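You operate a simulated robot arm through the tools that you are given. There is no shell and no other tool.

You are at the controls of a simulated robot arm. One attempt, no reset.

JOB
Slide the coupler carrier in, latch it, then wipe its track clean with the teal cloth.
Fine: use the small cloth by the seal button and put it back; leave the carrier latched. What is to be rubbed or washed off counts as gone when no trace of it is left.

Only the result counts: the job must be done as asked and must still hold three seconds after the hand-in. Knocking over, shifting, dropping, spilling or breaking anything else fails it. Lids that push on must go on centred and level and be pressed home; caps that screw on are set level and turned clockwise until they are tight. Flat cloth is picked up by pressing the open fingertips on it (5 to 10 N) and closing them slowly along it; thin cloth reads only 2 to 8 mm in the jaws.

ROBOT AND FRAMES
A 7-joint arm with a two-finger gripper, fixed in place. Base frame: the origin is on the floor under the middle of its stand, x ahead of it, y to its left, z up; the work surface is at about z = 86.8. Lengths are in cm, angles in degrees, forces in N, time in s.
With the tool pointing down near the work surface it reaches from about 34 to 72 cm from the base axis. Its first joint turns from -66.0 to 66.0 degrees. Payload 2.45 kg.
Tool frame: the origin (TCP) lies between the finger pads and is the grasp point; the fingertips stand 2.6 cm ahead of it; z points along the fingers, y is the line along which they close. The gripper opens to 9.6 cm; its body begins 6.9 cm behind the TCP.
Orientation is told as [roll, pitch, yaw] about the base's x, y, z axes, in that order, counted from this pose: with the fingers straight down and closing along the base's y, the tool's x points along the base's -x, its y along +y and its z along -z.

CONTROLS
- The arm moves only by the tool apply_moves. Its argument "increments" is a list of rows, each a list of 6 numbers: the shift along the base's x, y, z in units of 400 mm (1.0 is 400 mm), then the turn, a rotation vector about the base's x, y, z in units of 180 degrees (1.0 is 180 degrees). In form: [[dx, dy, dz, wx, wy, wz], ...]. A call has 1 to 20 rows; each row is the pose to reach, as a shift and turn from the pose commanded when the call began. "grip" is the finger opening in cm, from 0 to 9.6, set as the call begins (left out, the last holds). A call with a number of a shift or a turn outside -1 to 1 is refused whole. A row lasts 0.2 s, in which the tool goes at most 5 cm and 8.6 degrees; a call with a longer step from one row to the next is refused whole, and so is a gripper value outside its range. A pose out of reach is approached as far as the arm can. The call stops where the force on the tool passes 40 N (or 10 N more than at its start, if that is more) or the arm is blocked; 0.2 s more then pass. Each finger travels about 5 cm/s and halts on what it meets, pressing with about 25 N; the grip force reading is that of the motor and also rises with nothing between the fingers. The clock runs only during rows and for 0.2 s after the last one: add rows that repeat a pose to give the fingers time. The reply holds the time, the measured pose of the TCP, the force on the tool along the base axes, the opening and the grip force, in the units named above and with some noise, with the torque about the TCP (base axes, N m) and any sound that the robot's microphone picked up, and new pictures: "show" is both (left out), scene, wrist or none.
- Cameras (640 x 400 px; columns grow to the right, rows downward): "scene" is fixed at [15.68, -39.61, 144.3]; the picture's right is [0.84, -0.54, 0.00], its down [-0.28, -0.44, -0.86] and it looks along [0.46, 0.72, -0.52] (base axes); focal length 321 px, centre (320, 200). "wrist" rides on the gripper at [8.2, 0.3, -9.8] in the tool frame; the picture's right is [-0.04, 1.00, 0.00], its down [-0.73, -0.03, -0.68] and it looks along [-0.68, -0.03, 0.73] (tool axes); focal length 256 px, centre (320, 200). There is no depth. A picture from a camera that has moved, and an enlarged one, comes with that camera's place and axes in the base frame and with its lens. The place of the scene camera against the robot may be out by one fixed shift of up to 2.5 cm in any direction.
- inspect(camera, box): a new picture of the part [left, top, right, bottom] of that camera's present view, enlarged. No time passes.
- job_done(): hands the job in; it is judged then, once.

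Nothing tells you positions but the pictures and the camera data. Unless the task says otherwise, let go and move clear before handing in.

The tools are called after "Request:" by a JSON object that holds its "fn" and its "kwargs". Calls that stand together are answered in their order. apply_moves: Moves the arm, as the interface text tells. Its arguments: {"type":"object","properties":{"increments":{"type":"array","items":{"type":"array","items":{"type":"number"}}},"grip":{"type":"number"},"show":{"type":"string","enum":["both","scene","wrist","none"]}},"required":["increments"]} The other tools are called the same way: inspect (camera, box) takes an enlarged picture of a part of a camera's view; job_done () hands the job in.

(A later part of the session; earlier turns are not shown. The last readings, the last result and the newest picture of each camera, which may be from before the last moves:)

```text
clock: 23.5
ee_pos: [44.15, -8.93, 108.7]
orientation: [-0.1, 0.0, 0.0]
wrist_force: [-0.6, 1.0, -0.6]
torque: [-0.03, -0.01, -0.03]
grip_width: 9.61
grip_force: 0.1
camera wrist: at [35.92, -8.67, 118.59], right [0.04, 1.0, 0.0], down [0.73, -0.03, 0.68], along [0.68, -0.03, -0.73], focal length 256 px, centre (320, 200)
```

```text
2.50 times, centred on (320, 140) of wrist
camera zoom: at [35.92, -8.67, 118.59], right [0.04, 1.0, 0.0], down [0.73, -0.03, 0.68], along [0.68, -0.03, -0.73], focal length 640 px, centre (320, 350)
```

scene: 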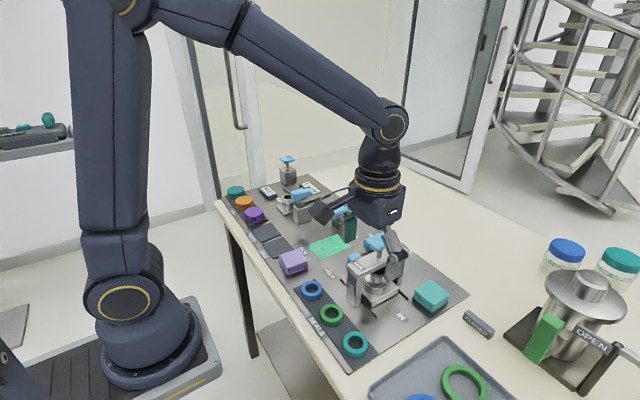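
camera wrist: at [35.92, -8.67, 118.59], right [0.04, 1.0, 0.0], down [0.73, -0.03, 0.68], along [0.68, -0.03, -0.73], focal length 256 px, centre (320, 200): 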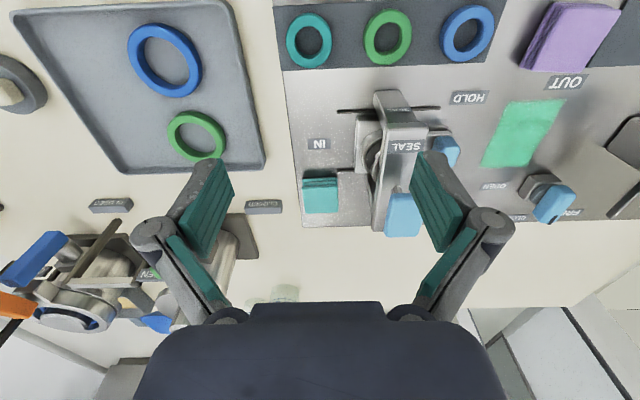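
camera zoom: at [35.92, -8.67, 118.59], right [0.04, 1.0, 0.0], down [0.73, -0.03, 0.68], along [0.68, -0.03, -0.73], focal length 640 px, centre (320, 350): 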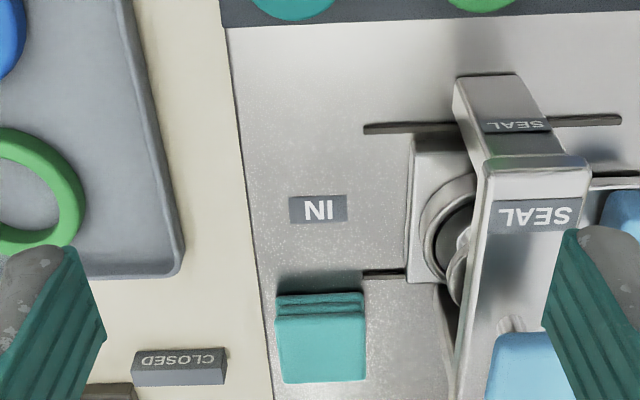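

The folded cloth is about 5.5 × 5.3 × 2.4 cm, centred near (63.0, -9.75), with the press leg close on its +y side. I'll approach with the fingers closing along x (yaw +90) so they stay clear of the press.

Request:
{"fn": "apply_moves", "kwargs": {"increments": [[0.043, -0.002, 0, 0, 0, 0.0455], [0.086, -0.004, 0, 0, 0, 0.091], [0.129, -0.006, 0, 0, 0, 0.1365], [0.172, -0.008, 0, 0, 0, 0.182], [0.215, -0.01, 0, 0, 0, 0.2275], [0.258, -0.012, 0, 0, 0, 0.273], [0.301, -0.014, 0, 0, 0, 0.3185], [0.344, -0.016, 0, 0, 0, 0.364], [0.387, -0.018, 0, 0, 0, 0.4095], [0.43, -0.02, 0, 0, 0, 0.455], [0.47, -0.0205, 0, 0, 0, 0.5], [0.47, -0.0205, 0, 0, 0, 0.5]], "grip": 8.2}}

Request:
{"fn": "inspect", "kwargs": {"camera": "wrist", "box": [200, 20, 440, 220]}}

```text
clock: 26.1
ee_pos: [62.8, -9.79, 108.75]
orientation: [0.0, 0.1, 90.0]
wrist_force: [-0.4, 0.1, -0.4]
torque: [0.02, -0.02, 0.02]
grip_width: 8.21
grip_force: 0.1
camera wrist: at [62.52, -17.94, 118.61], right [-1.0, 0.04, 0.0], down [0.03, 0.73, 0.68], along [0.03, 0.68, -0.73], focal length 256 px, centre (320, 200)
```

scene: 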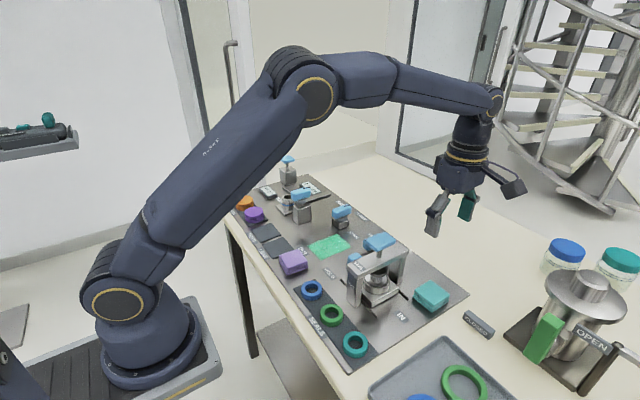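
wrist: 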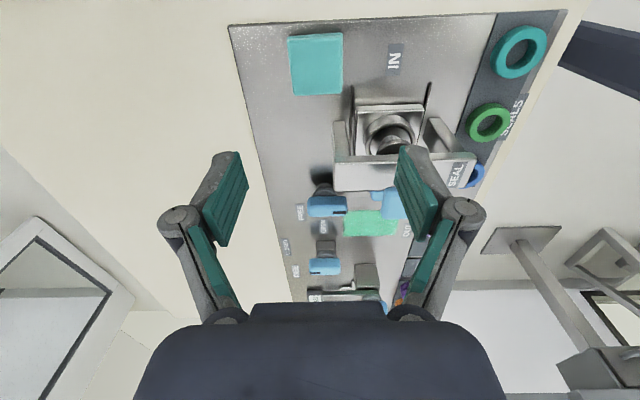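

```text
2.00 times, centred on (320, 120) of wrist
camera zoom: at [62.52, -17.94, 118.61], right [-1.0, 0.04, 0.0], down [0.03, 0.73, 0.68], along [0.03, 0.68, -0.73], focal length 512 px, centre (320, 360)
```

zoom: 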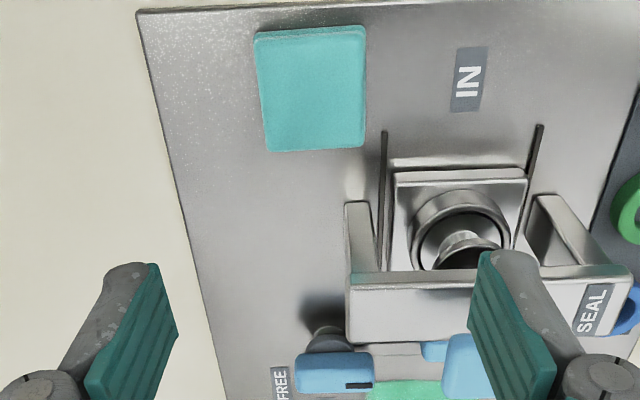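

From above, the cloth centre reads (63.2, -9.85) and it is aligned with the axes. I'll lower the open fingers around it, stopping above the panel.

Request:
{"fn": "apply_moves", "kwargs": {"increments": [[0.01, -0.0015, -0.11, 0, 0, 0], [0.01, -0.0015, -0.22, 0, 0, 0], [0.01, -0.0015, -0.32, 0, 0, 0], [0.01, -0.0015, -0.38, 0, 0, 0], [0.01, -0.0015, -0.425, 0, 0, 0], [0.01, -0.0015, -0.425, 0, 0, 0]]}}

Request:
{"fn": "inspect", "kwargs": {"camera": "wrist", "box": [200, 60, 440, 240]}}

Request:
{"fn": "inspect", "kwargs": {"camera": "scene", "box": [380, 240, 490, 320]}}

```text
clock: 27.5
ee_pos: [63.12, -9.77, 91.76]
orientation: [-0.1, 0.0, 89.9]
wrist_force: [0.4, -0.5, -0.4]
torque: [0.0, 0.0, 0.02]
grip_width: 8.18
grip_force: 0.0
camera wrist: at [62.85, -18.04, 101.65], right [-1.0, 0.04, 0.0], down [0.03, 0.73, 0.68], along [0.03, 0.68, -0.73], focal length 256 px, centre (320, 200)
```

scene: 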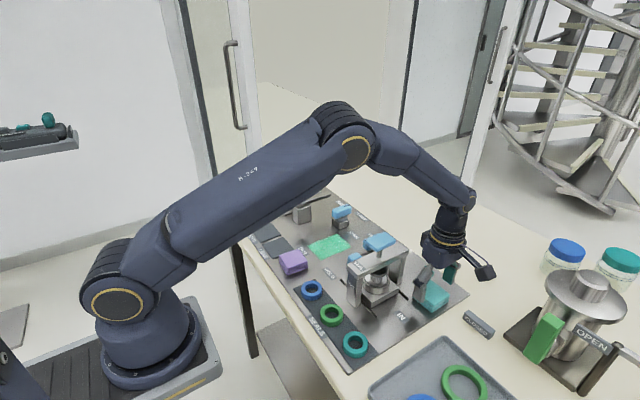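
wrist: 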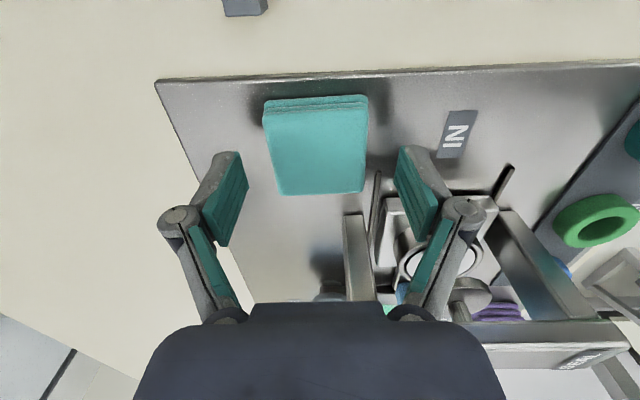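

```text
2.22 times, centred on (320, 150) of wrist
camera zoom: at [62.85, -18.04, 101.65], right [-1.0, 0.04, 0.0], down [0.03, 0.73, 0.68], along [0.03, 0.68, -0.73], focal length 569 px, centre (320, 311)
```

zoom: 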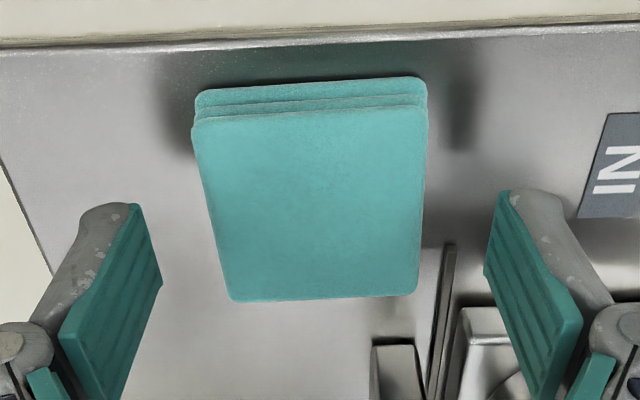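

```text
5.00 times, centred on (435, 280) of scene
camera zoom: at [15.68, -39.61, 144.3], right [0.84, -0.54, 0.0], down [-0.28, -0.44, -0.86], along [0.46, 0.72, -0.52], focal length 1604 px, centre (-255, -200)
```

zoom: 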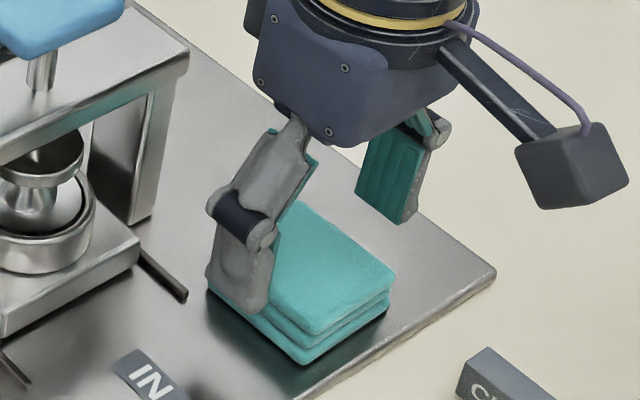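

The fingers straddle the cloth evenly. I'll lower a little more so the tips reach the bottom fold and watch the contact force.

Request:
{"fn": "apply_moves", "kwargs": {"increments": [[0.002, -0.005, -0.015, 0, 0, 0], [0.002, -0.005, -0.025, 0, 0, 0], [0.002, -0.005, -0.035, 0, 0, 0], [0.002, -0.005, -0.035, 0, 0, 0]]}}

Request:
{"fn": "inspect", "kwargs": {"camera": "scene", "box": [380, 240, 490, 320]}}

```text
clock: 28.5
ee_pos: [63.27, -9.97, 90.47]
orientation: [-0.1, 0.1, 89.9]
wrist_force: [0.1, 0.3, -0.9]
torque: [-0.02, -0.03, 0.02]
grip_width: 8.19
grip_force: 0.0
camera wrist: at [62.94, -18.21, 100.25], right [-1.0, 0.04, 0.0], down [0.03, 0.73, 0.68], along [0.03, 0.68, -0.73], focal length 256 px, centre (320, 200)
```

scene: 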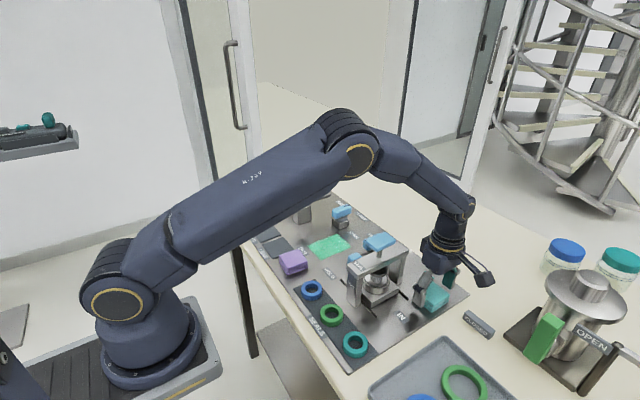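
wrist: 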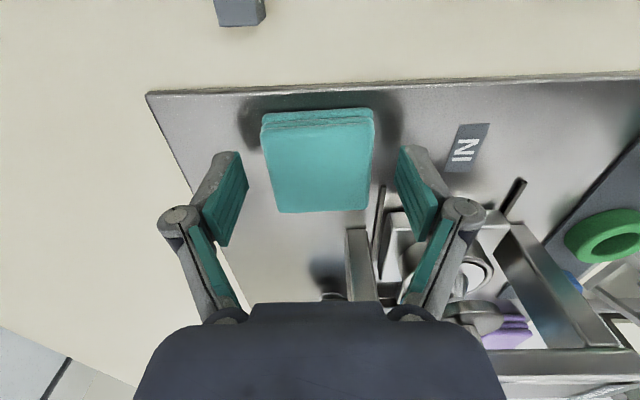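

```text
5.00 times, centred on (435, 280) of scene
camera zoom: at [15.68, -39.61, 144.3], right [0.84, -0.54, 0.0], down [-0.28, -0.44, -0.86], along [0.46, 0.72, -0.52], focal length 1604 px, centre (-255, -200)
```

zoom: 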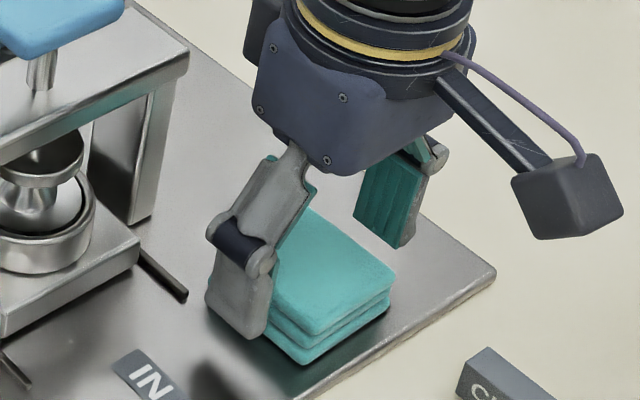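

The tips are low around the cloth with no contact. I'll close gently to just under its width.

Request:
{"fn": "apply_moves", "kwargs": {"increments": [[0, 0, 0, 0, 0, 0], [0, 0, 0, 0, 0, 0], [0, 0, 0, 0, 0, 0], [0, 0, 0, 0, 0, 0]], "grip": 4.7}}

Request:
{"fn": "inspect", "kwargs": {"camera": "wrist", "box": [200, 60, 440, 240]}}

Request:
{"fn": "inspect", "kwargs": {"camera": "scene", "box": [380, 240, 490, 320]}}

```text
clock: 29.5
ee_pos: [63.2, -9.98, 90.52]
orientation: [0.0, -0.1, 90.1]
wrist_force: [-0.4, -0.8, 3.4]
torque: [0.03, 0.04, 0.07]
grip_width: 5.91
grip_force: 25.0
camera wrist: at [62.94, -18.21, 100.28], right [-1.0, 0.04, 0.0], down [0.03, 0.73, 0.68], along [0.03, 0.68, -0.73], focal length 256 px, centre (320, 200)
```

scene: 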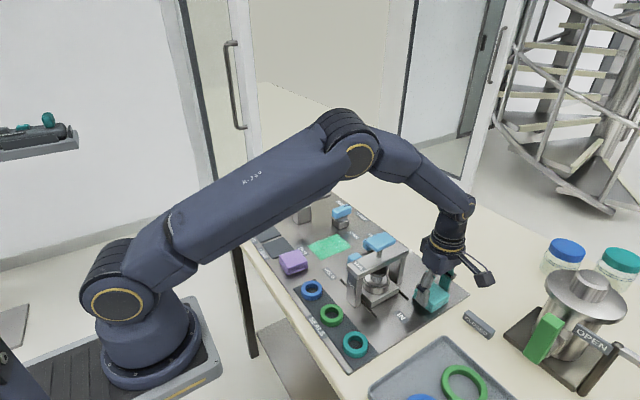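
wrist: 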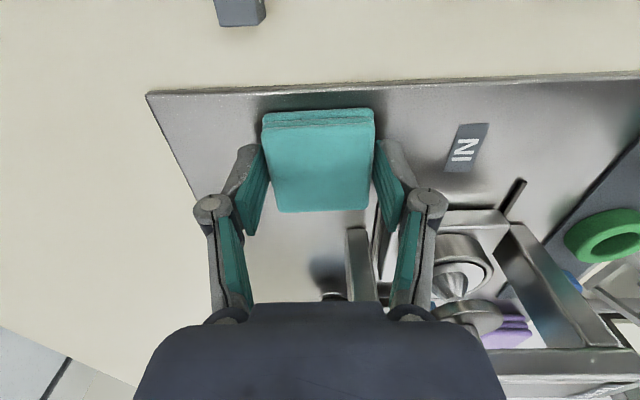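

```text
2.22 times, centred on (320, 150) of wrist
camera zoom: at [62.94, -18.21, 100.28], right [-1.0, 0.04, 0.0], down [0.03, 0.73, 0.68], along [0.03, 0.68, -0.73], focal length 569 px, centre (320, 311)
```

zoom: 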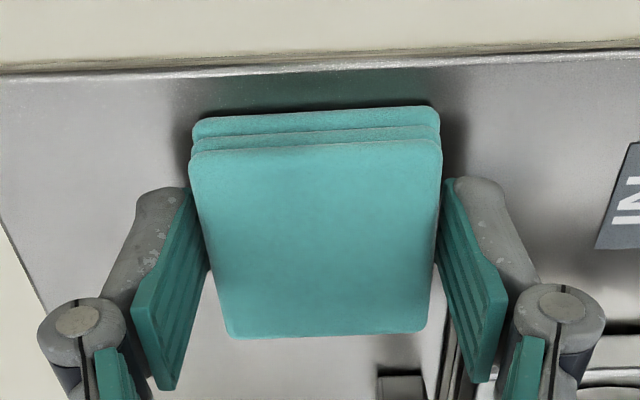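

```text
5.00 times, centred on (435, 280) of scene
camera zoom: at [15.67, -39.61, 144.3], right [0.84, -0.54, 0.0], down [-0.28, -0.44, -0.86], along [0.46, 0.72, -0.52], focal length 1604 px, centre (-255, -200)
```

zoom: 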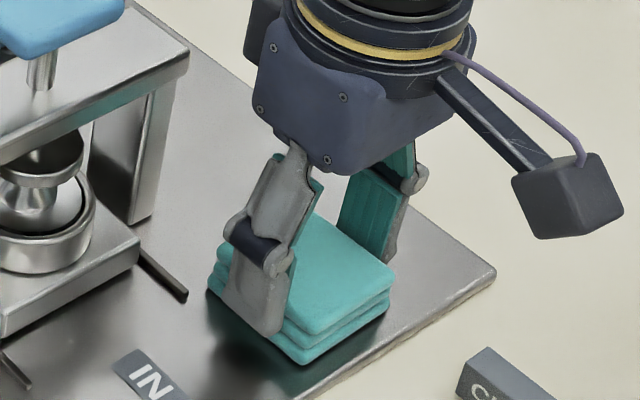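

The cloth is held firmly at 5.9 cm, so it behaves as a solid pad. I'll lift it straight up, well above the press button.

Request:
{"fn": "apply_moves", "kwargs": {"increments": [[0, 0, 0.0125, 0, 0, 0], [0, 0, 0.04, 0, 0, 0], [0, 0, 0.12, 0, 0, 0], [0, 0, 0.22, 0, 0, 0], [0, 0, 0.32, 0, 0, 0], [0, 0, 0.42, 0, 0, 0], [0, 0, 0.49, 0, 0, 0], [0, 0, 0.49, 0, 0, 0]]}}

Request:
{"fn": "inspect", "kwargs": {"camera": "scene", "box": [380, 140, 540, 320]}}

```text
clock: 31.3
ee_pos: [63.27, -9.96, 110.1]
orientation: [-0.1, 0.1, 89.9]
wrist_force: [0.4, 0.1, 0.6]
torque: [-0.03, 0.0, 0.0]
grip_width: 5.91
grip_force: 24.6
camera wrist: at [62.96, -18.13, 119.85], right [-1.0, 0.04, 0.0], down [0.03, 0.73, 0.68], along [0.03, 0.68, -0.73], focal length 256 px, centre (320, 200)
```

scene: 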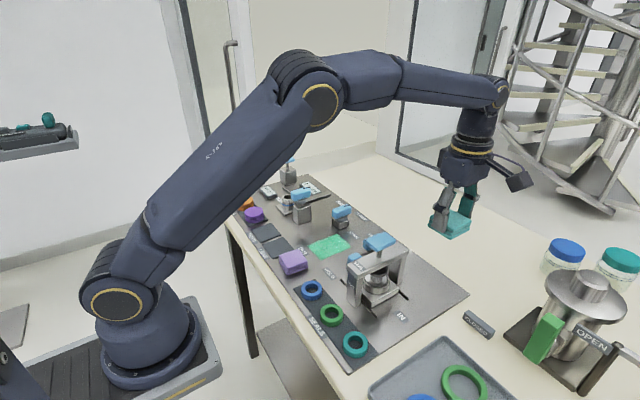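
wrist: 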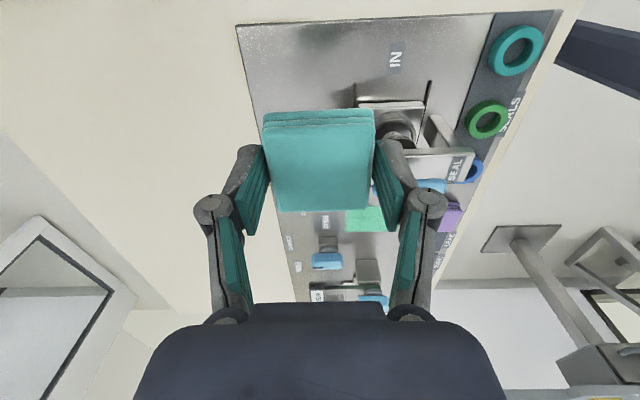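

```text
2.22 times, centred on (460, 230) of scene
camera zoom: at [15.68, -39.61, 144.3], right [0.84, -0.54, 0.0], down [-0.28, -0.44, -0.86], along [0.46, 0.72, -0.52], focal length 713 px, centre (9, 133)
```

zoom: 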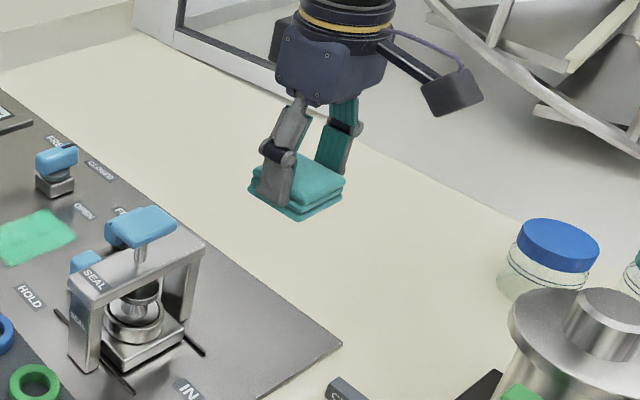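

The cloth came up cleanly and its underside sits just below the fingertips. I'll carry it over to the green patch, centred near (54.5, 17.7), and lower it to just above the panel.

Request:
{"fn": "apply_moves", "kwargs": {"increments": [[-0.032, 0.098, 0, 0, 0, 0], [-0.064, 0.197, 0, 0, 0, 0], [-0.096, 0.296, 0, 0, 0, 0], [-0.128, 0.395, 0, 0, 0, 0], [-0.16, 0.494, 0, 0, 0, 0], [-0.192, 0.593, 0, 0, 0, 0], [-0.22, 0.69, 0, 0, 0, 0], [-0.22, 0.69, -0.1, 0, 0, 0], [-0.22, 0.69, -0.2, 0, 0, 0], [-0.22, 0.69, -0.3, 0, 0, 0], [-0.22, 0.69, -0.4, 0, 0, 0], [-0.22, 0.69, -0.45, 0, 0, 0], [-0.22, 0.69, -0.45, 0, 0, 0]]}}

Request:
{"fn": "inspect", "kwargs": {"camera": "scene", "box": [260, 190, 420, 290]}}

Request:
{"fn": "inspect", "kwargs": {"camera": "wrist", "box": [160, 60, 480, 260]}}

```text
clock: 34.1
ee_pos: [54.53, 17.76, 91.88]
orientation: [0.0, 0.1, 90.0]
wrist_force: [-0.4, 0.7, 0.0]
torque: [-0.04, 0.0, 0.0]
grip_width: 5.9
grip_force: 24.5
camera wrist: at [54.18, 9.46, 101.79], right [-1.0, 0.04, 0.0], down [0.03, 0.73, 0.68], along [0.03, 0.68, -0.73], focal length 256 px, centre (320, 200)
```

scene: 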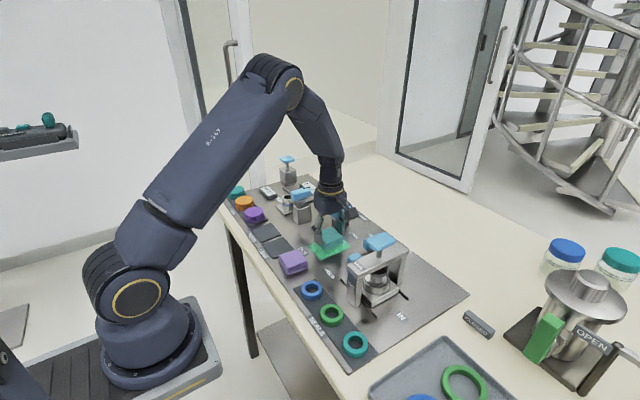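
wrist: 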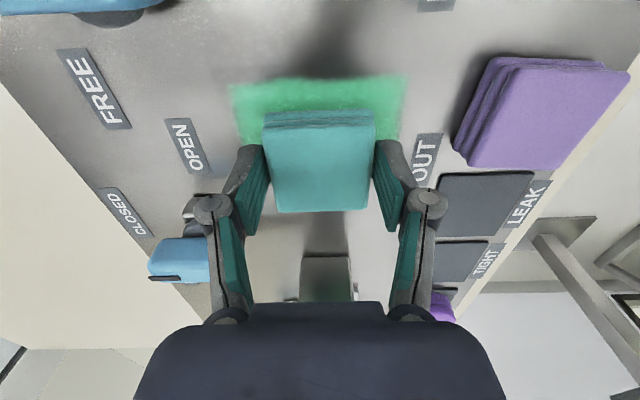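

```text
4.00 times, centred on (340, 240) of scene
camera zoom: at [15.68, -39.61, 144.3], right [0.84, -0.54, 0.0], down [-0.28, -0.44, -0.86], along [0.46, 0.72, -0.52], focal length 1283 px, centre (240, 40)
```

zoom: 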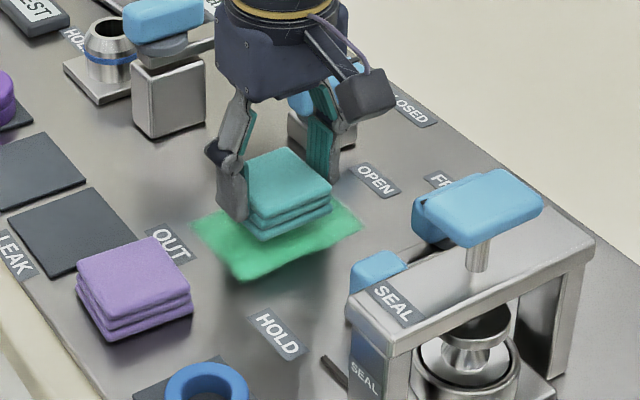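

```text
2.00 times, centred on (320, 160) of wrist
camera zoom: at [54.18, 9.46, 101.79], right [-1.0, 0.04, 0.0], down [0.03, 0.73, 0.68], along [0.03, 0.68, -0.73], focal length 512 px, centre (320, 280)
```

zoom: 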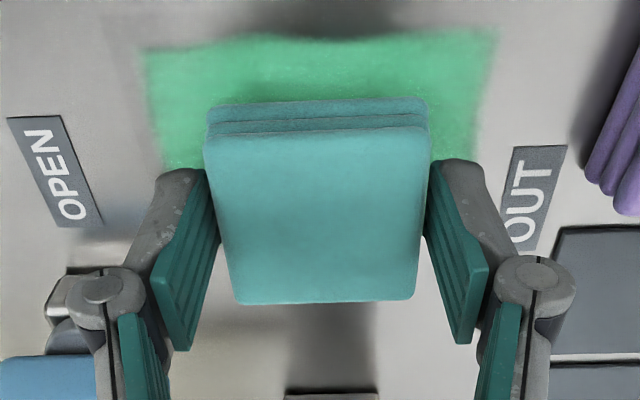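

The cloth hovers about 1.4 cm above the patch with room on all sides. I'll lower it to contact with light pressure.

Request:
{"fn": "apply_moves", "kwargs": {"increments": [[0, 0, -0.015, 0, 0, 0], [0, 0, -0.028, 0, 0, 0], [0, 0, -0.034, 0, 0, 0], [0, 0, -0.0365, 0, 0, 0], [0, 0, -0.0365, 0, 0, 0]], "show": "none"}}

```text
clock: 35.3
ee_pos: [54.44, 17.69, 90.52]
orientation: [-0.1, 0.0, 90.0]
wrist_force: [-0.7, -0.2, 0.4]
torque: [-0.02, 0.01, 0.0]
grip_width: 5.91
grip_force: 25.0
```

There's no contact force yet, so I'll lower in 1 mm steps.

Request:
{"fn": "apply_moves", "kwargs": {"increments": [[0, 0, -0.0025, 0, 0, 0], [0, 0, -0.005, 0, 0, 0], [0, 0, -0.005, 0, 0, 0]], "show": "none"}}

```text
clock: 36.1
ee_pos: [54.62, 17.73, 90.45]
orientation: [-0.3, 0.0, 89.9]
wrist_force: [-4.1, -1.4, 18.3]
torque: [-0.05, 0.21, 0.03]
grip_width: 5.9
grip_force: 25.2
```

Contact is now 18 N. I'll ease back about a millimetre and make a first raster over the whole patch.

Request:
{"fn": "apply_moves", "kwargs": {"increments": [[0, 0, 0.002, 0, 0, 0], [0.03, 0, 0.002, 0, 0, 0], [0.0625, 0, 0.002, 0, 0, 0], [0.03, 0, 0.002, 0, 0, 0], [0, 0, 0.002, 0, 0, 0], [-0.035, 0, 0.002, 0, 0, 0], [-0.0675, 0, 0.002, 0, 0, 0], [-0.0675, -0.02, 0.002, 0, 0, 0], [-0.0675, -0.0375, 0.002, 0, 0, 0], [-0.03, -0.0375, 0.002, 0, 0, 0], [0, -0.0375, 0.002, 0, 0, 0], [0.03, -0.0375, 0.002, 0, 0, 0], [0.0625, -0.0375, 0.002, 0, 0, 0], [0.0625, -0.01, 0.002, 0, 0, 0], [0.0625, 0.02, 0.002, 0, 0, 0], [0.0625, 0.0325, 0.002, 0, 0, 0], [0.03, 0.0325, 0.002, 0, 0, 0], [0, 0.0325, 0.002, 0, 0, 0], [-0.035, 0.0325, 0.002, 0, 0, 0], [-0.0675, 0.0325, 0.002, 0, 0, 0]]}}

Request:
{"fn": "inspect", "kwargs": {"camera": "scene", "box": [260, 190, 420, 290]}}

Request:
{"fn": "inspect", "kwargs": {"camera": "wrist", "box": [160, 60, 480, 260]}}

```text
clock: 40.3
ee_pos: [51.78, 18.98, 90.47]
orientation: [-0.1, -0.1, 90.0]
wrist_force: [0.2, 0.0, -0.4]
torque: [-0.02, -0.03, 0.0]
grip_width: 5.89
grip_force: 24.9
camera wrist: at [51.48, 10.69, 100.27], right [-1.0, 0.04, 0.0], down [0.03, 0.73, 0.68], along [0.03, 0.68, -0.73], focal length 256 px, centre (320, 200)
```

scene: 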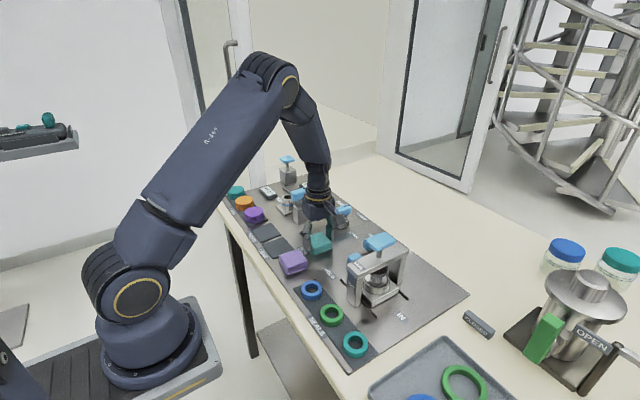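
wrist: 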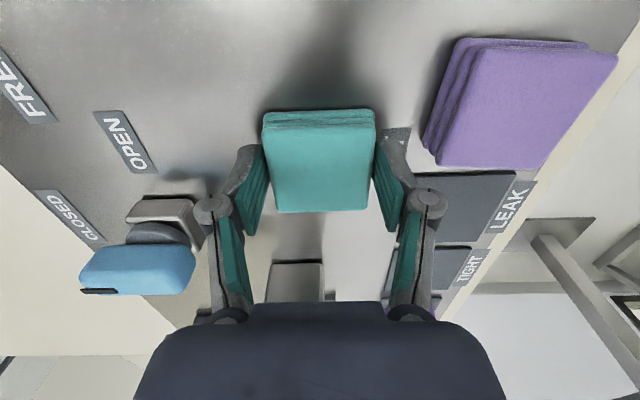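

```text
4.00 times, centred on (340, 240) of scene
camera zoom: at [15.68, -39.61, 144.3], right [0.84, -0.54, 0.0], down [-0.28, -0.44, -0.86], along [0.46, 0.72, -0.52], focal length 1283 px, centre (240, 40)
```

zoom: 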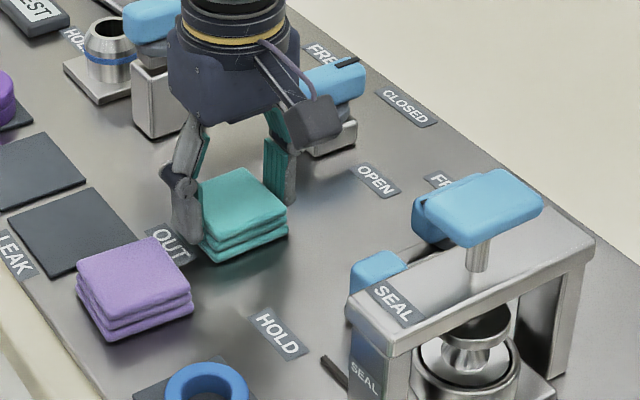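

```text
2.00 times, centred on (320, 160) of wrist
camera zoom: at [51.48, 10.69, 100.27], right [-1.0, 0.04, 0.0], down [0.03, 0.73, 0.68], along [0.03, 0.68, -0.73], focal length 512 px, centre (320, 280)
```

zoom: 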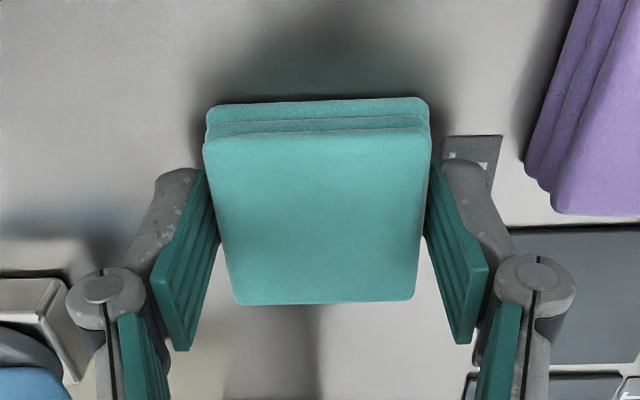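

The patch looks wiped off. I'll lift and look at the whole area for any faint traces.

Request:
{"fn": "apply_moves", "kwargs": {"increments": [[0, 0, 0.06, 0, 0, 0], [0.02, -0.015, 0.15, 0, 0, 0], [0.045, -0.035, 0.25, 0, 0, 0], [0.068, -0.052, 0.33, 0, 0, 0], [0.068, -0.06, 0.4, 0, 0, 0], [0.068, -0.06, 0.4, 0, 0, 0]]}}

Request:
{"fn": "inspect", "kwargs": {"camera": "wrist", "box": [220, 20, 420, 145]}}

Request:
{"fn": "inspect", "kwargs": {"camera": "scene", "box": [290, 215, 370, 275]}}

```text
clock: 41.7
ee_pos: [54.47, 16.47, 106.41]
orientation: [0.0, 0.0, 90.1]
wrist_force: [-0.2, -0.7, 0.0]
torque: [-0.01, 0.0, 0.02]
grip_width: 5.89
grip_force: 24.9
camera wrist: at [54.18, 8.36, 116.21], right [-1.0, 0.04, 0.0], down [0.03, 0.73, 0.68], along [0.03, 0.68, -0.73], focal length 256 px, centre (320, 200)
```

scene: 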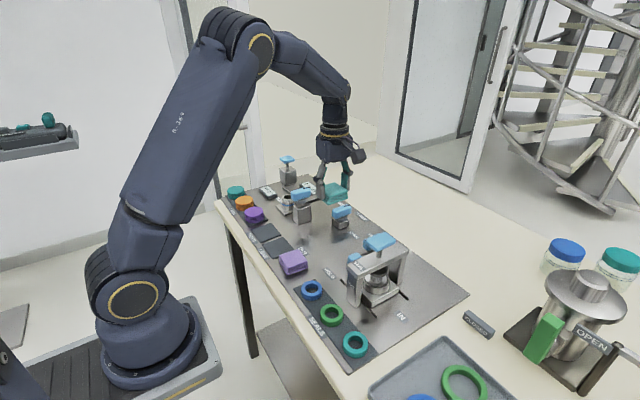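
wrist: 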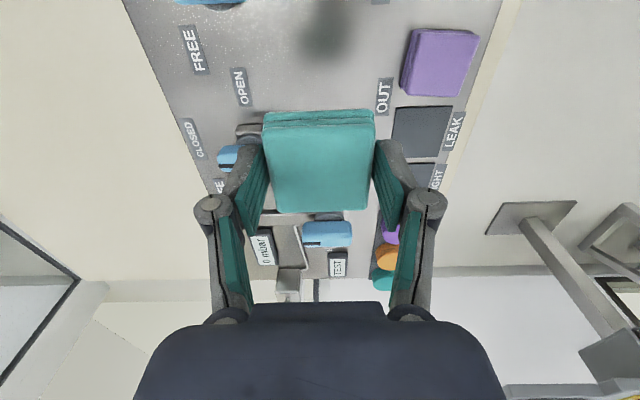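

```text
3.20 times, centred on (320, 82) of wrist
camera zoom: at [54.18, 8.36, 116.21], right [-1.0, 0.04, 0.0], down [0.03, 0.73, 0.68], along [0.03, 0.68, -0.73], focal length 819 px, centre (320, 576)
```

zoom: 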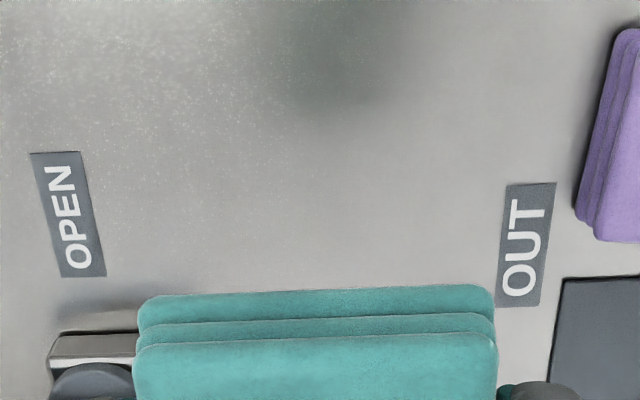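

```text
6.67 times, centred on (330, 245) of scene
camera zoom: at [15.68, -39.61, 144.3], right [0.84, -0.54, 0.0], down [-0.28, -0.44, -0.86], along [0.46, 0.72, -0.52], focal length 2139 px, centre (253, -100)
```

zoom: 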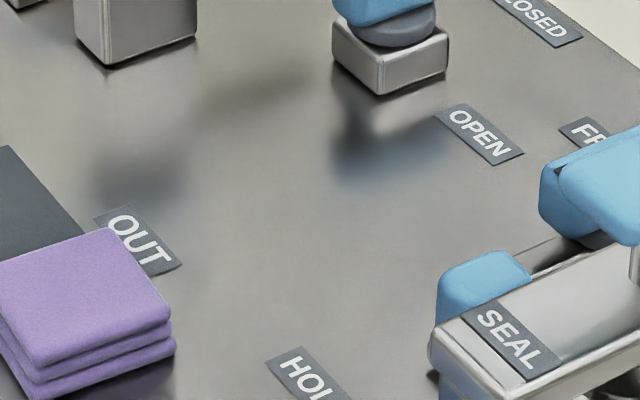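

I see no green from either camera. To be sure no faint trace remains, I'll make a second full pass with slightly firmer contact.

Request:
{"fn": "apply_moves", "kwargs": {"increments": [[0, 0.0275, -0.1, 0, 0, 0], [0, 0.0275, -0.2, 0, 0, 0], [0, 0.0275, -0.3, 0, 0, 0], [0, 0.0275, -0.37, 0, 0, 0], [0, 0.0275, -0.395, 0, 0, 0], [0, 0.0275, -0.4015, 0, 0, 0], [0.03, 0.0275, -0.4015, 0, 0, 0], [0.0625, 0.0275, -0.4015, 0, 0, 0], [0.0625, -0.0105, -0.4015, 0, 0, 0], [0.03, -0.0105, -0.4015, 0, 0, 0], [0, -0.0105, -0.4015, 0, 0, 0], [-0.035, -0.0105, -0.4015, 0, 0, 0], [-0.0675, -0.0105, -0.4015, 0, 0, 0], [-0.0675, 0.0275, -0.4015, 0, 0, 0], [-0.035, 0.0275, -0.4015, 0, 0, 0], [0, 0.0275, -0.4015, 0, 0, 0], [0, 0.0595, -0.4015, 0, 0, 0], [0.03, 0.0595, -0.4015, 0, 0, 0], [0.0625, 0.0595, -0.4015, 0, 0, 0], [0.03, 0.0595, -0.4015, 0, 0, 0]]}}

```text
clock: 45.9
ee_pos: [55.84, 18.95, 90.42]
orientation: [-0.2, 0.1, 89.9]
wrist_force: [5.3, -0.2, 9.9]
torque: [0.0, 0.12, 0.02]
grip_width: 5.88
grip_force: 24.4
camera wrist: at [55.49, 10.64, 100.2], right [-1.0, 0.04, -0.01], down [0.03, 0.73, 0.68], along [0.03, 0.68, -0.73], focal length 256 px, centre (320, 200)
```

scene: 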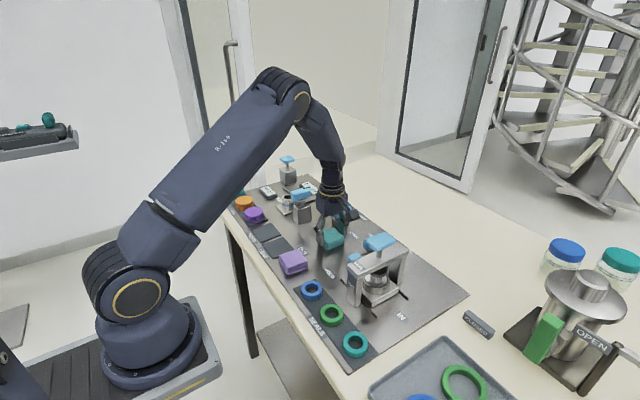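
wrist: 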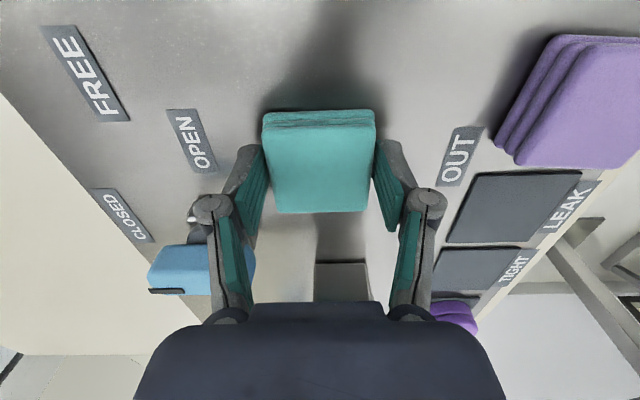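

Contact is a steady 10 N. I'll finish the last stroke, lift straight up and check the area again.

Request:
{"fn": "apply_moves", "kwargs": {"increments": [[-0.033, 0, 0, 0, 0, 0], [-0.065, 0, 0, 0, 0, 0], [-0.0975, 0, 0, 0, 0, 0], [-0.0975, -0.035, 0, 0, 0, 0], [-0.065, -0.035, 0, 0, 0, 0], [-0.033, -0.035, 0, 0, 0, 0], [0, -0.035, 0, 0, 0, 0], [0, -0.035, 0.06, 0, 0, 0], [0, -0.05, 0.16, 0, 0, 0], [-0.01, -0.07, 0.26, 0, 0, 0], [-0.02, -0.1, 0.36, 0, 0, 0], [-0.02, -0.12, 0.46, 0, 0, 0], [-0.02, -0.12, 0.5, 0, 0, 0], [-0.02, -0.12, 0.5, 0, 0, 0]]}}

Request:
{"fn": "inspect", "kwargs": {"camera": "scene", "box": [290, 215, 370, 275]}}

Request:
{"fn": "inspect", "kwargs": {"camera": "wrist", "box": [220, 20, 420, 145]}}

Request:
{"fn": "inspect", "kwargs": {"camera": "scene", "box": [330, 225, 420, 290]}}

```text
clock: 48.9
ee_pos: [54.88, 14.26, 110.46]
orientation: [-0.1, 0.0, 90.0]
wrist_force: [-0.5, 0.5, 0.1]
torque: [-0.02, 0.03, -0.01]
grip_width: 5.88
grip_force: 25.0
camera wrist: at [54.56, 5.93, 120.22], right [-1.0, 0.04, 0.0], down [0.03, 0.73, 0.68], along [0.03, 0.68, -0.73], focal length 256 px, centre (320, 200)
```

scene: 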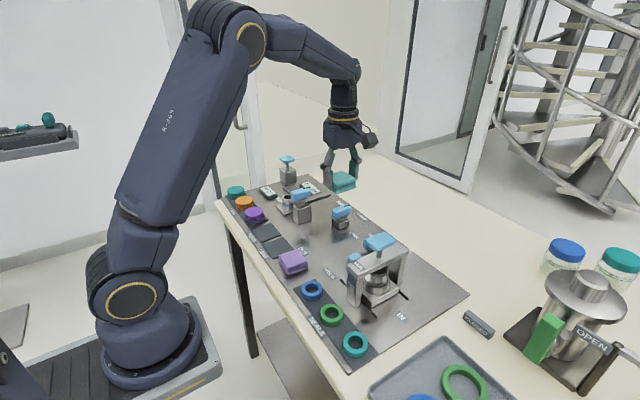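
wrist: 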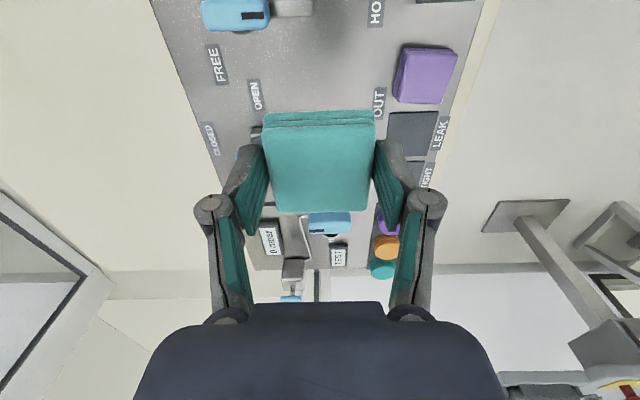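

```text
6.67 times, centred on (330, 245) of scene
camera zoom: at [15.68, -39.61, 144.3], right [0.84, -0.54, 0.0], down [-0.28, -0.44, -0.86], along [0.46, 0.72, -0.52], focal length 2139 px, centre (253, -100)
```

zoom: 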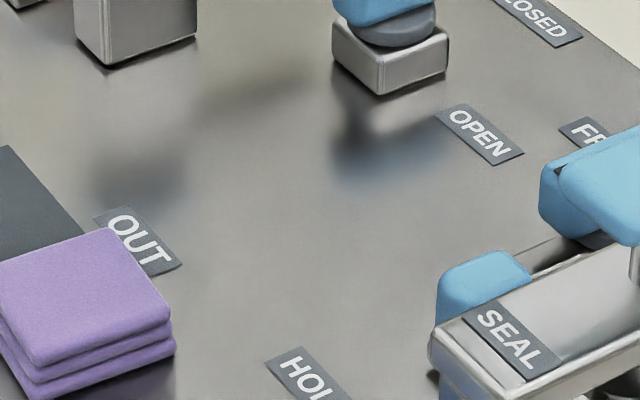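

```text
3.20 times, centred on (320, 82) of wrist
camera zoom: at [54.56, 5.93, 120.22], right [-1.0, 0.04, 0.0], down [0.03, 0.73, 0.68], along [0.03, 0.68, -0.73], focal length 819 px, centre (320, 576)
```

zoom: 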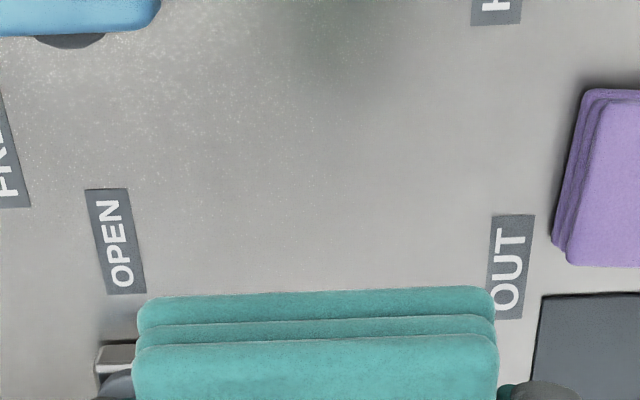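

```text
6.15 times, centred on (375, 258) of scene
camera zoom: at [15.68, -39.61, 144.3], right [0.84, -0.54, 0.0], down [-0.28, -0.44, -0.86], along [0.46, 0.72, -0.52], focal length 1974 px, centre (-18, -154)
```

zoom: 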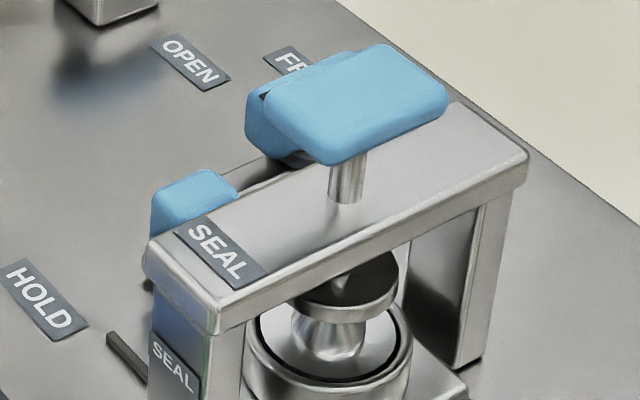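

The track is clean and unchanged between the two passes. I'll carry the cloth back above its original place and lower it slowly.

Request:
{"fn": "apply_moves", "kwargs": {"increments": [[0.03, -0.086, 0, 0, 0, 0], [0.06, -0.172, 0, 0, 0, 0], [0.09, -0.258, 0, 0, 0, 0], [0.12, -0.344, 0, 0, 0, 0], [0.15, -0.43, 0, 0, 0, 0], [0.18, -0.516, 0, 0, 0, 0], [0.2095, -0.602, 0, 0, 0, 0], [0.2095, -0.602, -0.1, 0, 0, 0], [0.2095, -0.602, -0.2, 0, 0, 0], [0.2095, -0.602, -0.3, 0, 0, 0], [0.2095, -0.602, -0.4, 0, 0, 0], [0.2095, -0.602, -0.46, 0, 0, 0], [0.2095, -0.602, -0.485, 0, 0, 0], [0.2095, -0.602, -0.485, 0, 0, 0]]}}

Request:
{"fn": "inspect", "kwargs": {"camera": "wrist", "box": [200, 60, 440, 240]}}

Request:
{"fn": "inspect", "kwargs": {"camera": "scene", "box": [380, 240, 490, 320]}}

```text
clock: 51.9
ee_pos: [63.21, -10.14, 90.99]
orientation: [-0.1, 0.0, 89.9]
wrist_force: [-0.8, -0.1, 0.0]
torque: [0.0, 0.03, -0.01]
grip_width: 5.89
grip_force: 24.9
camera wrist: at [63.01, -18.24, 100.76], right [-1.0, 0.04, 0.0], down [0.03, 0.73, 0.68], along [0.03, 0.68, -0.73], focal length 256 px, centre (320, 200)
```

scene: 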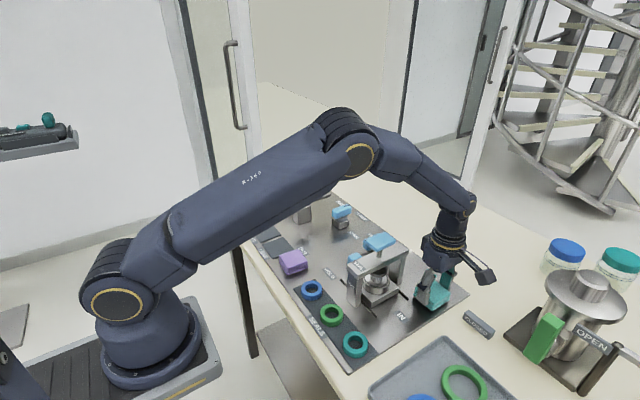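
wrist: 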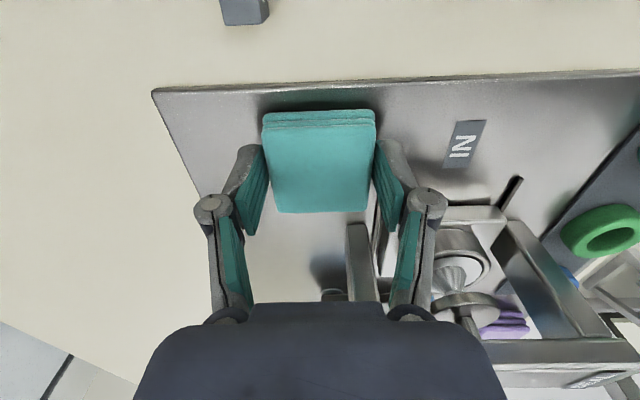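

```text
2.22 times, centred on (320, 150) of wrist
camera zoom: at [63.01, -18.24, 100.76], right [-1.0, 0.04, 0.0], down [0.03, 0.73, 0.68], along [0.03, 0.68, -0.73], focal length 569 px, centre (320, 311)
```

zoom: 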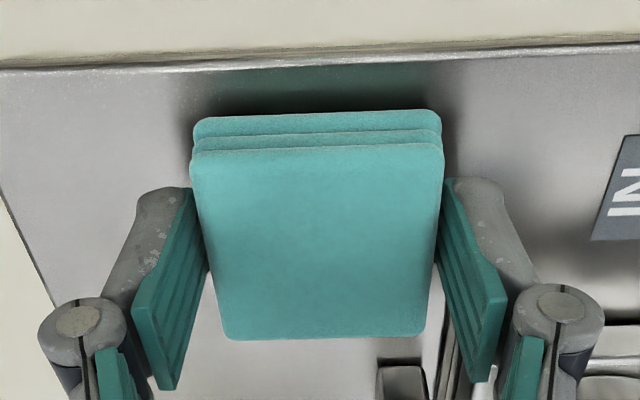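

```text
5.00 times, centred on (435, 280) of scene
camera zoom: at [15.68, -39.61, 144.3], right [0.84, -0.54, 0.0], down [-0.28, -0.44, -0.86], along [0.46, 0.72, -0.52], focal length 1604 px, centre (-255, -200)
```

zoom: 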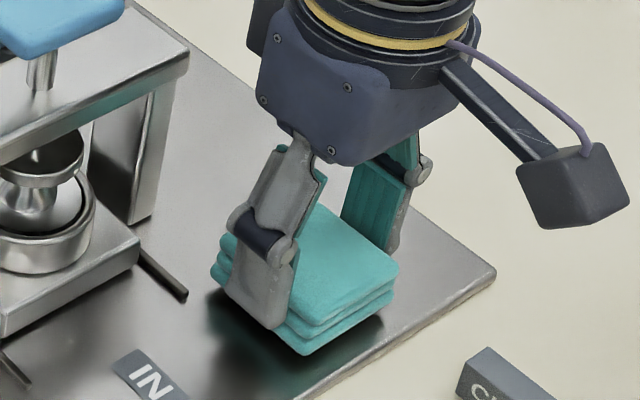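

The cloth is about half a centimetre above its old spot. I'll lower it the rest of the way to a light touch.

Request:
{"fn": "apply_moves", "kwargs": {"increments": [[0, 0, -0.006, 0, 0, 0], [0, 0, -0.011, 0, 0, 0], [0, 0, -0.0145, 0, 0, 0], [0, 0, -0.0145, 0, 0, 0]], "show": "none"}}

```text
clock: 52.9
ee_pos: [63.21, -9.92, 90.39]
orientation: [0.0, 0.0, 90.0]
wrist_force: [-0.4, -0.9, 1.6]
torque: [0.0, 0.03, 0.03]
grip_width: 5.91
grip_force: 24.9
```

It is touching lightly. I'll settle it another half millimetre, then open the fingers.

Request:
{"fn": "apply_moves", "kwargs": {"increments": [[0, 0, -0.0015, 0, 0, 0], [0, 0, -0.0015, 0, 0, 0]], "show": "none"}}

Request:
{"fn": "apply_moves", "kwargs": {"increments": [[0, 0, 0, 0, 0, 0], [0, 0, 0, 0, 0, 0], [0, 0, 0, 0, 0, 0], [0, 0, 0, 0, 0, 0]], "grip": 8.2}}

Request:
{"fn": "inspect", "kwargs": {"camera": "wrist", "box": [200, 60, 440, 240]}}

```text
clock: 53.5
ee_pos: [63.21, -9.92, 90.4]
orientation: [-0.1, 0.0, 90.0]
wrist_force: [0.6, -0.1, 5.1]
torque: [0.01, 0.11, -0.05]
grip_width: 5.91
grip_force: 24.9
```

```text
clock: 54.5
ee_pos: [63.35, -9.89, 90.37]
orientation: [-0.1, 0.0, 90.0]
wrist_force: [-0.4, -0.1, 0.1]
torque: [0.01, -0.03, 0.01]
grip_width: 8.22
grip_force: 0.0
camera wrist: at [62.96, -18.16, 100.17], right [-1.0, 0.04, 0.0], down [0.03, 0.73, 0.68], along [0.03, 0.68, -0.73], focal length 256 px, centre (320, 200)
```

scene: 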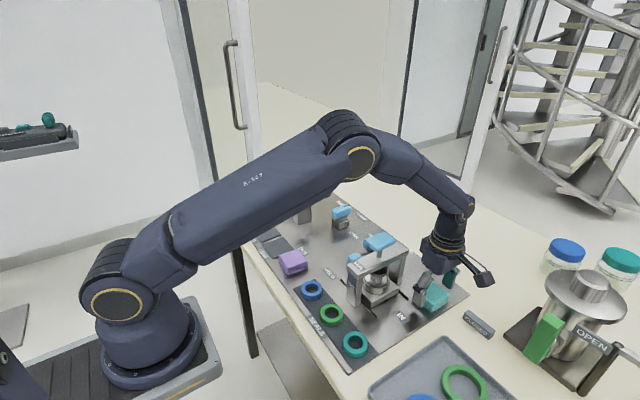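
wrist: 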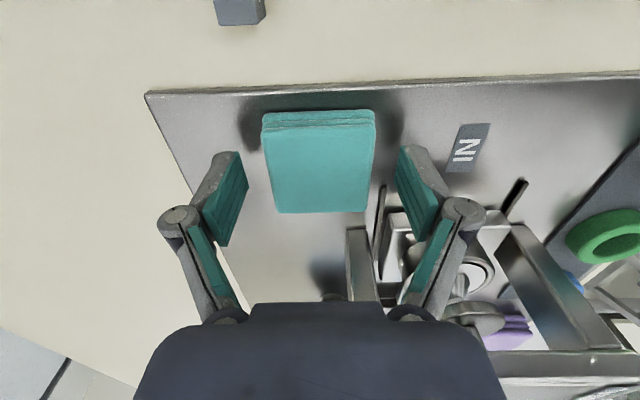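

```text
2.22 times, centred on (320, 150) of wrist
camera zoom: at [62.96, -18.16, 100.17], right [-1.0, 0.04, 0.0], down [0.03, 0.73, 0.68], along [0.03, 0.68, -0.73], focal length 569 px, centre (320, 311)
```

zoom: 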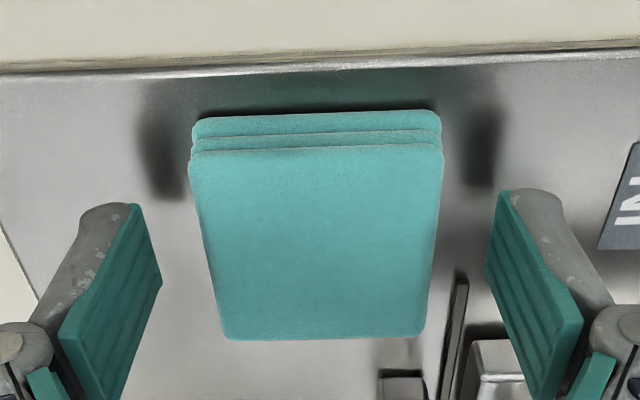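

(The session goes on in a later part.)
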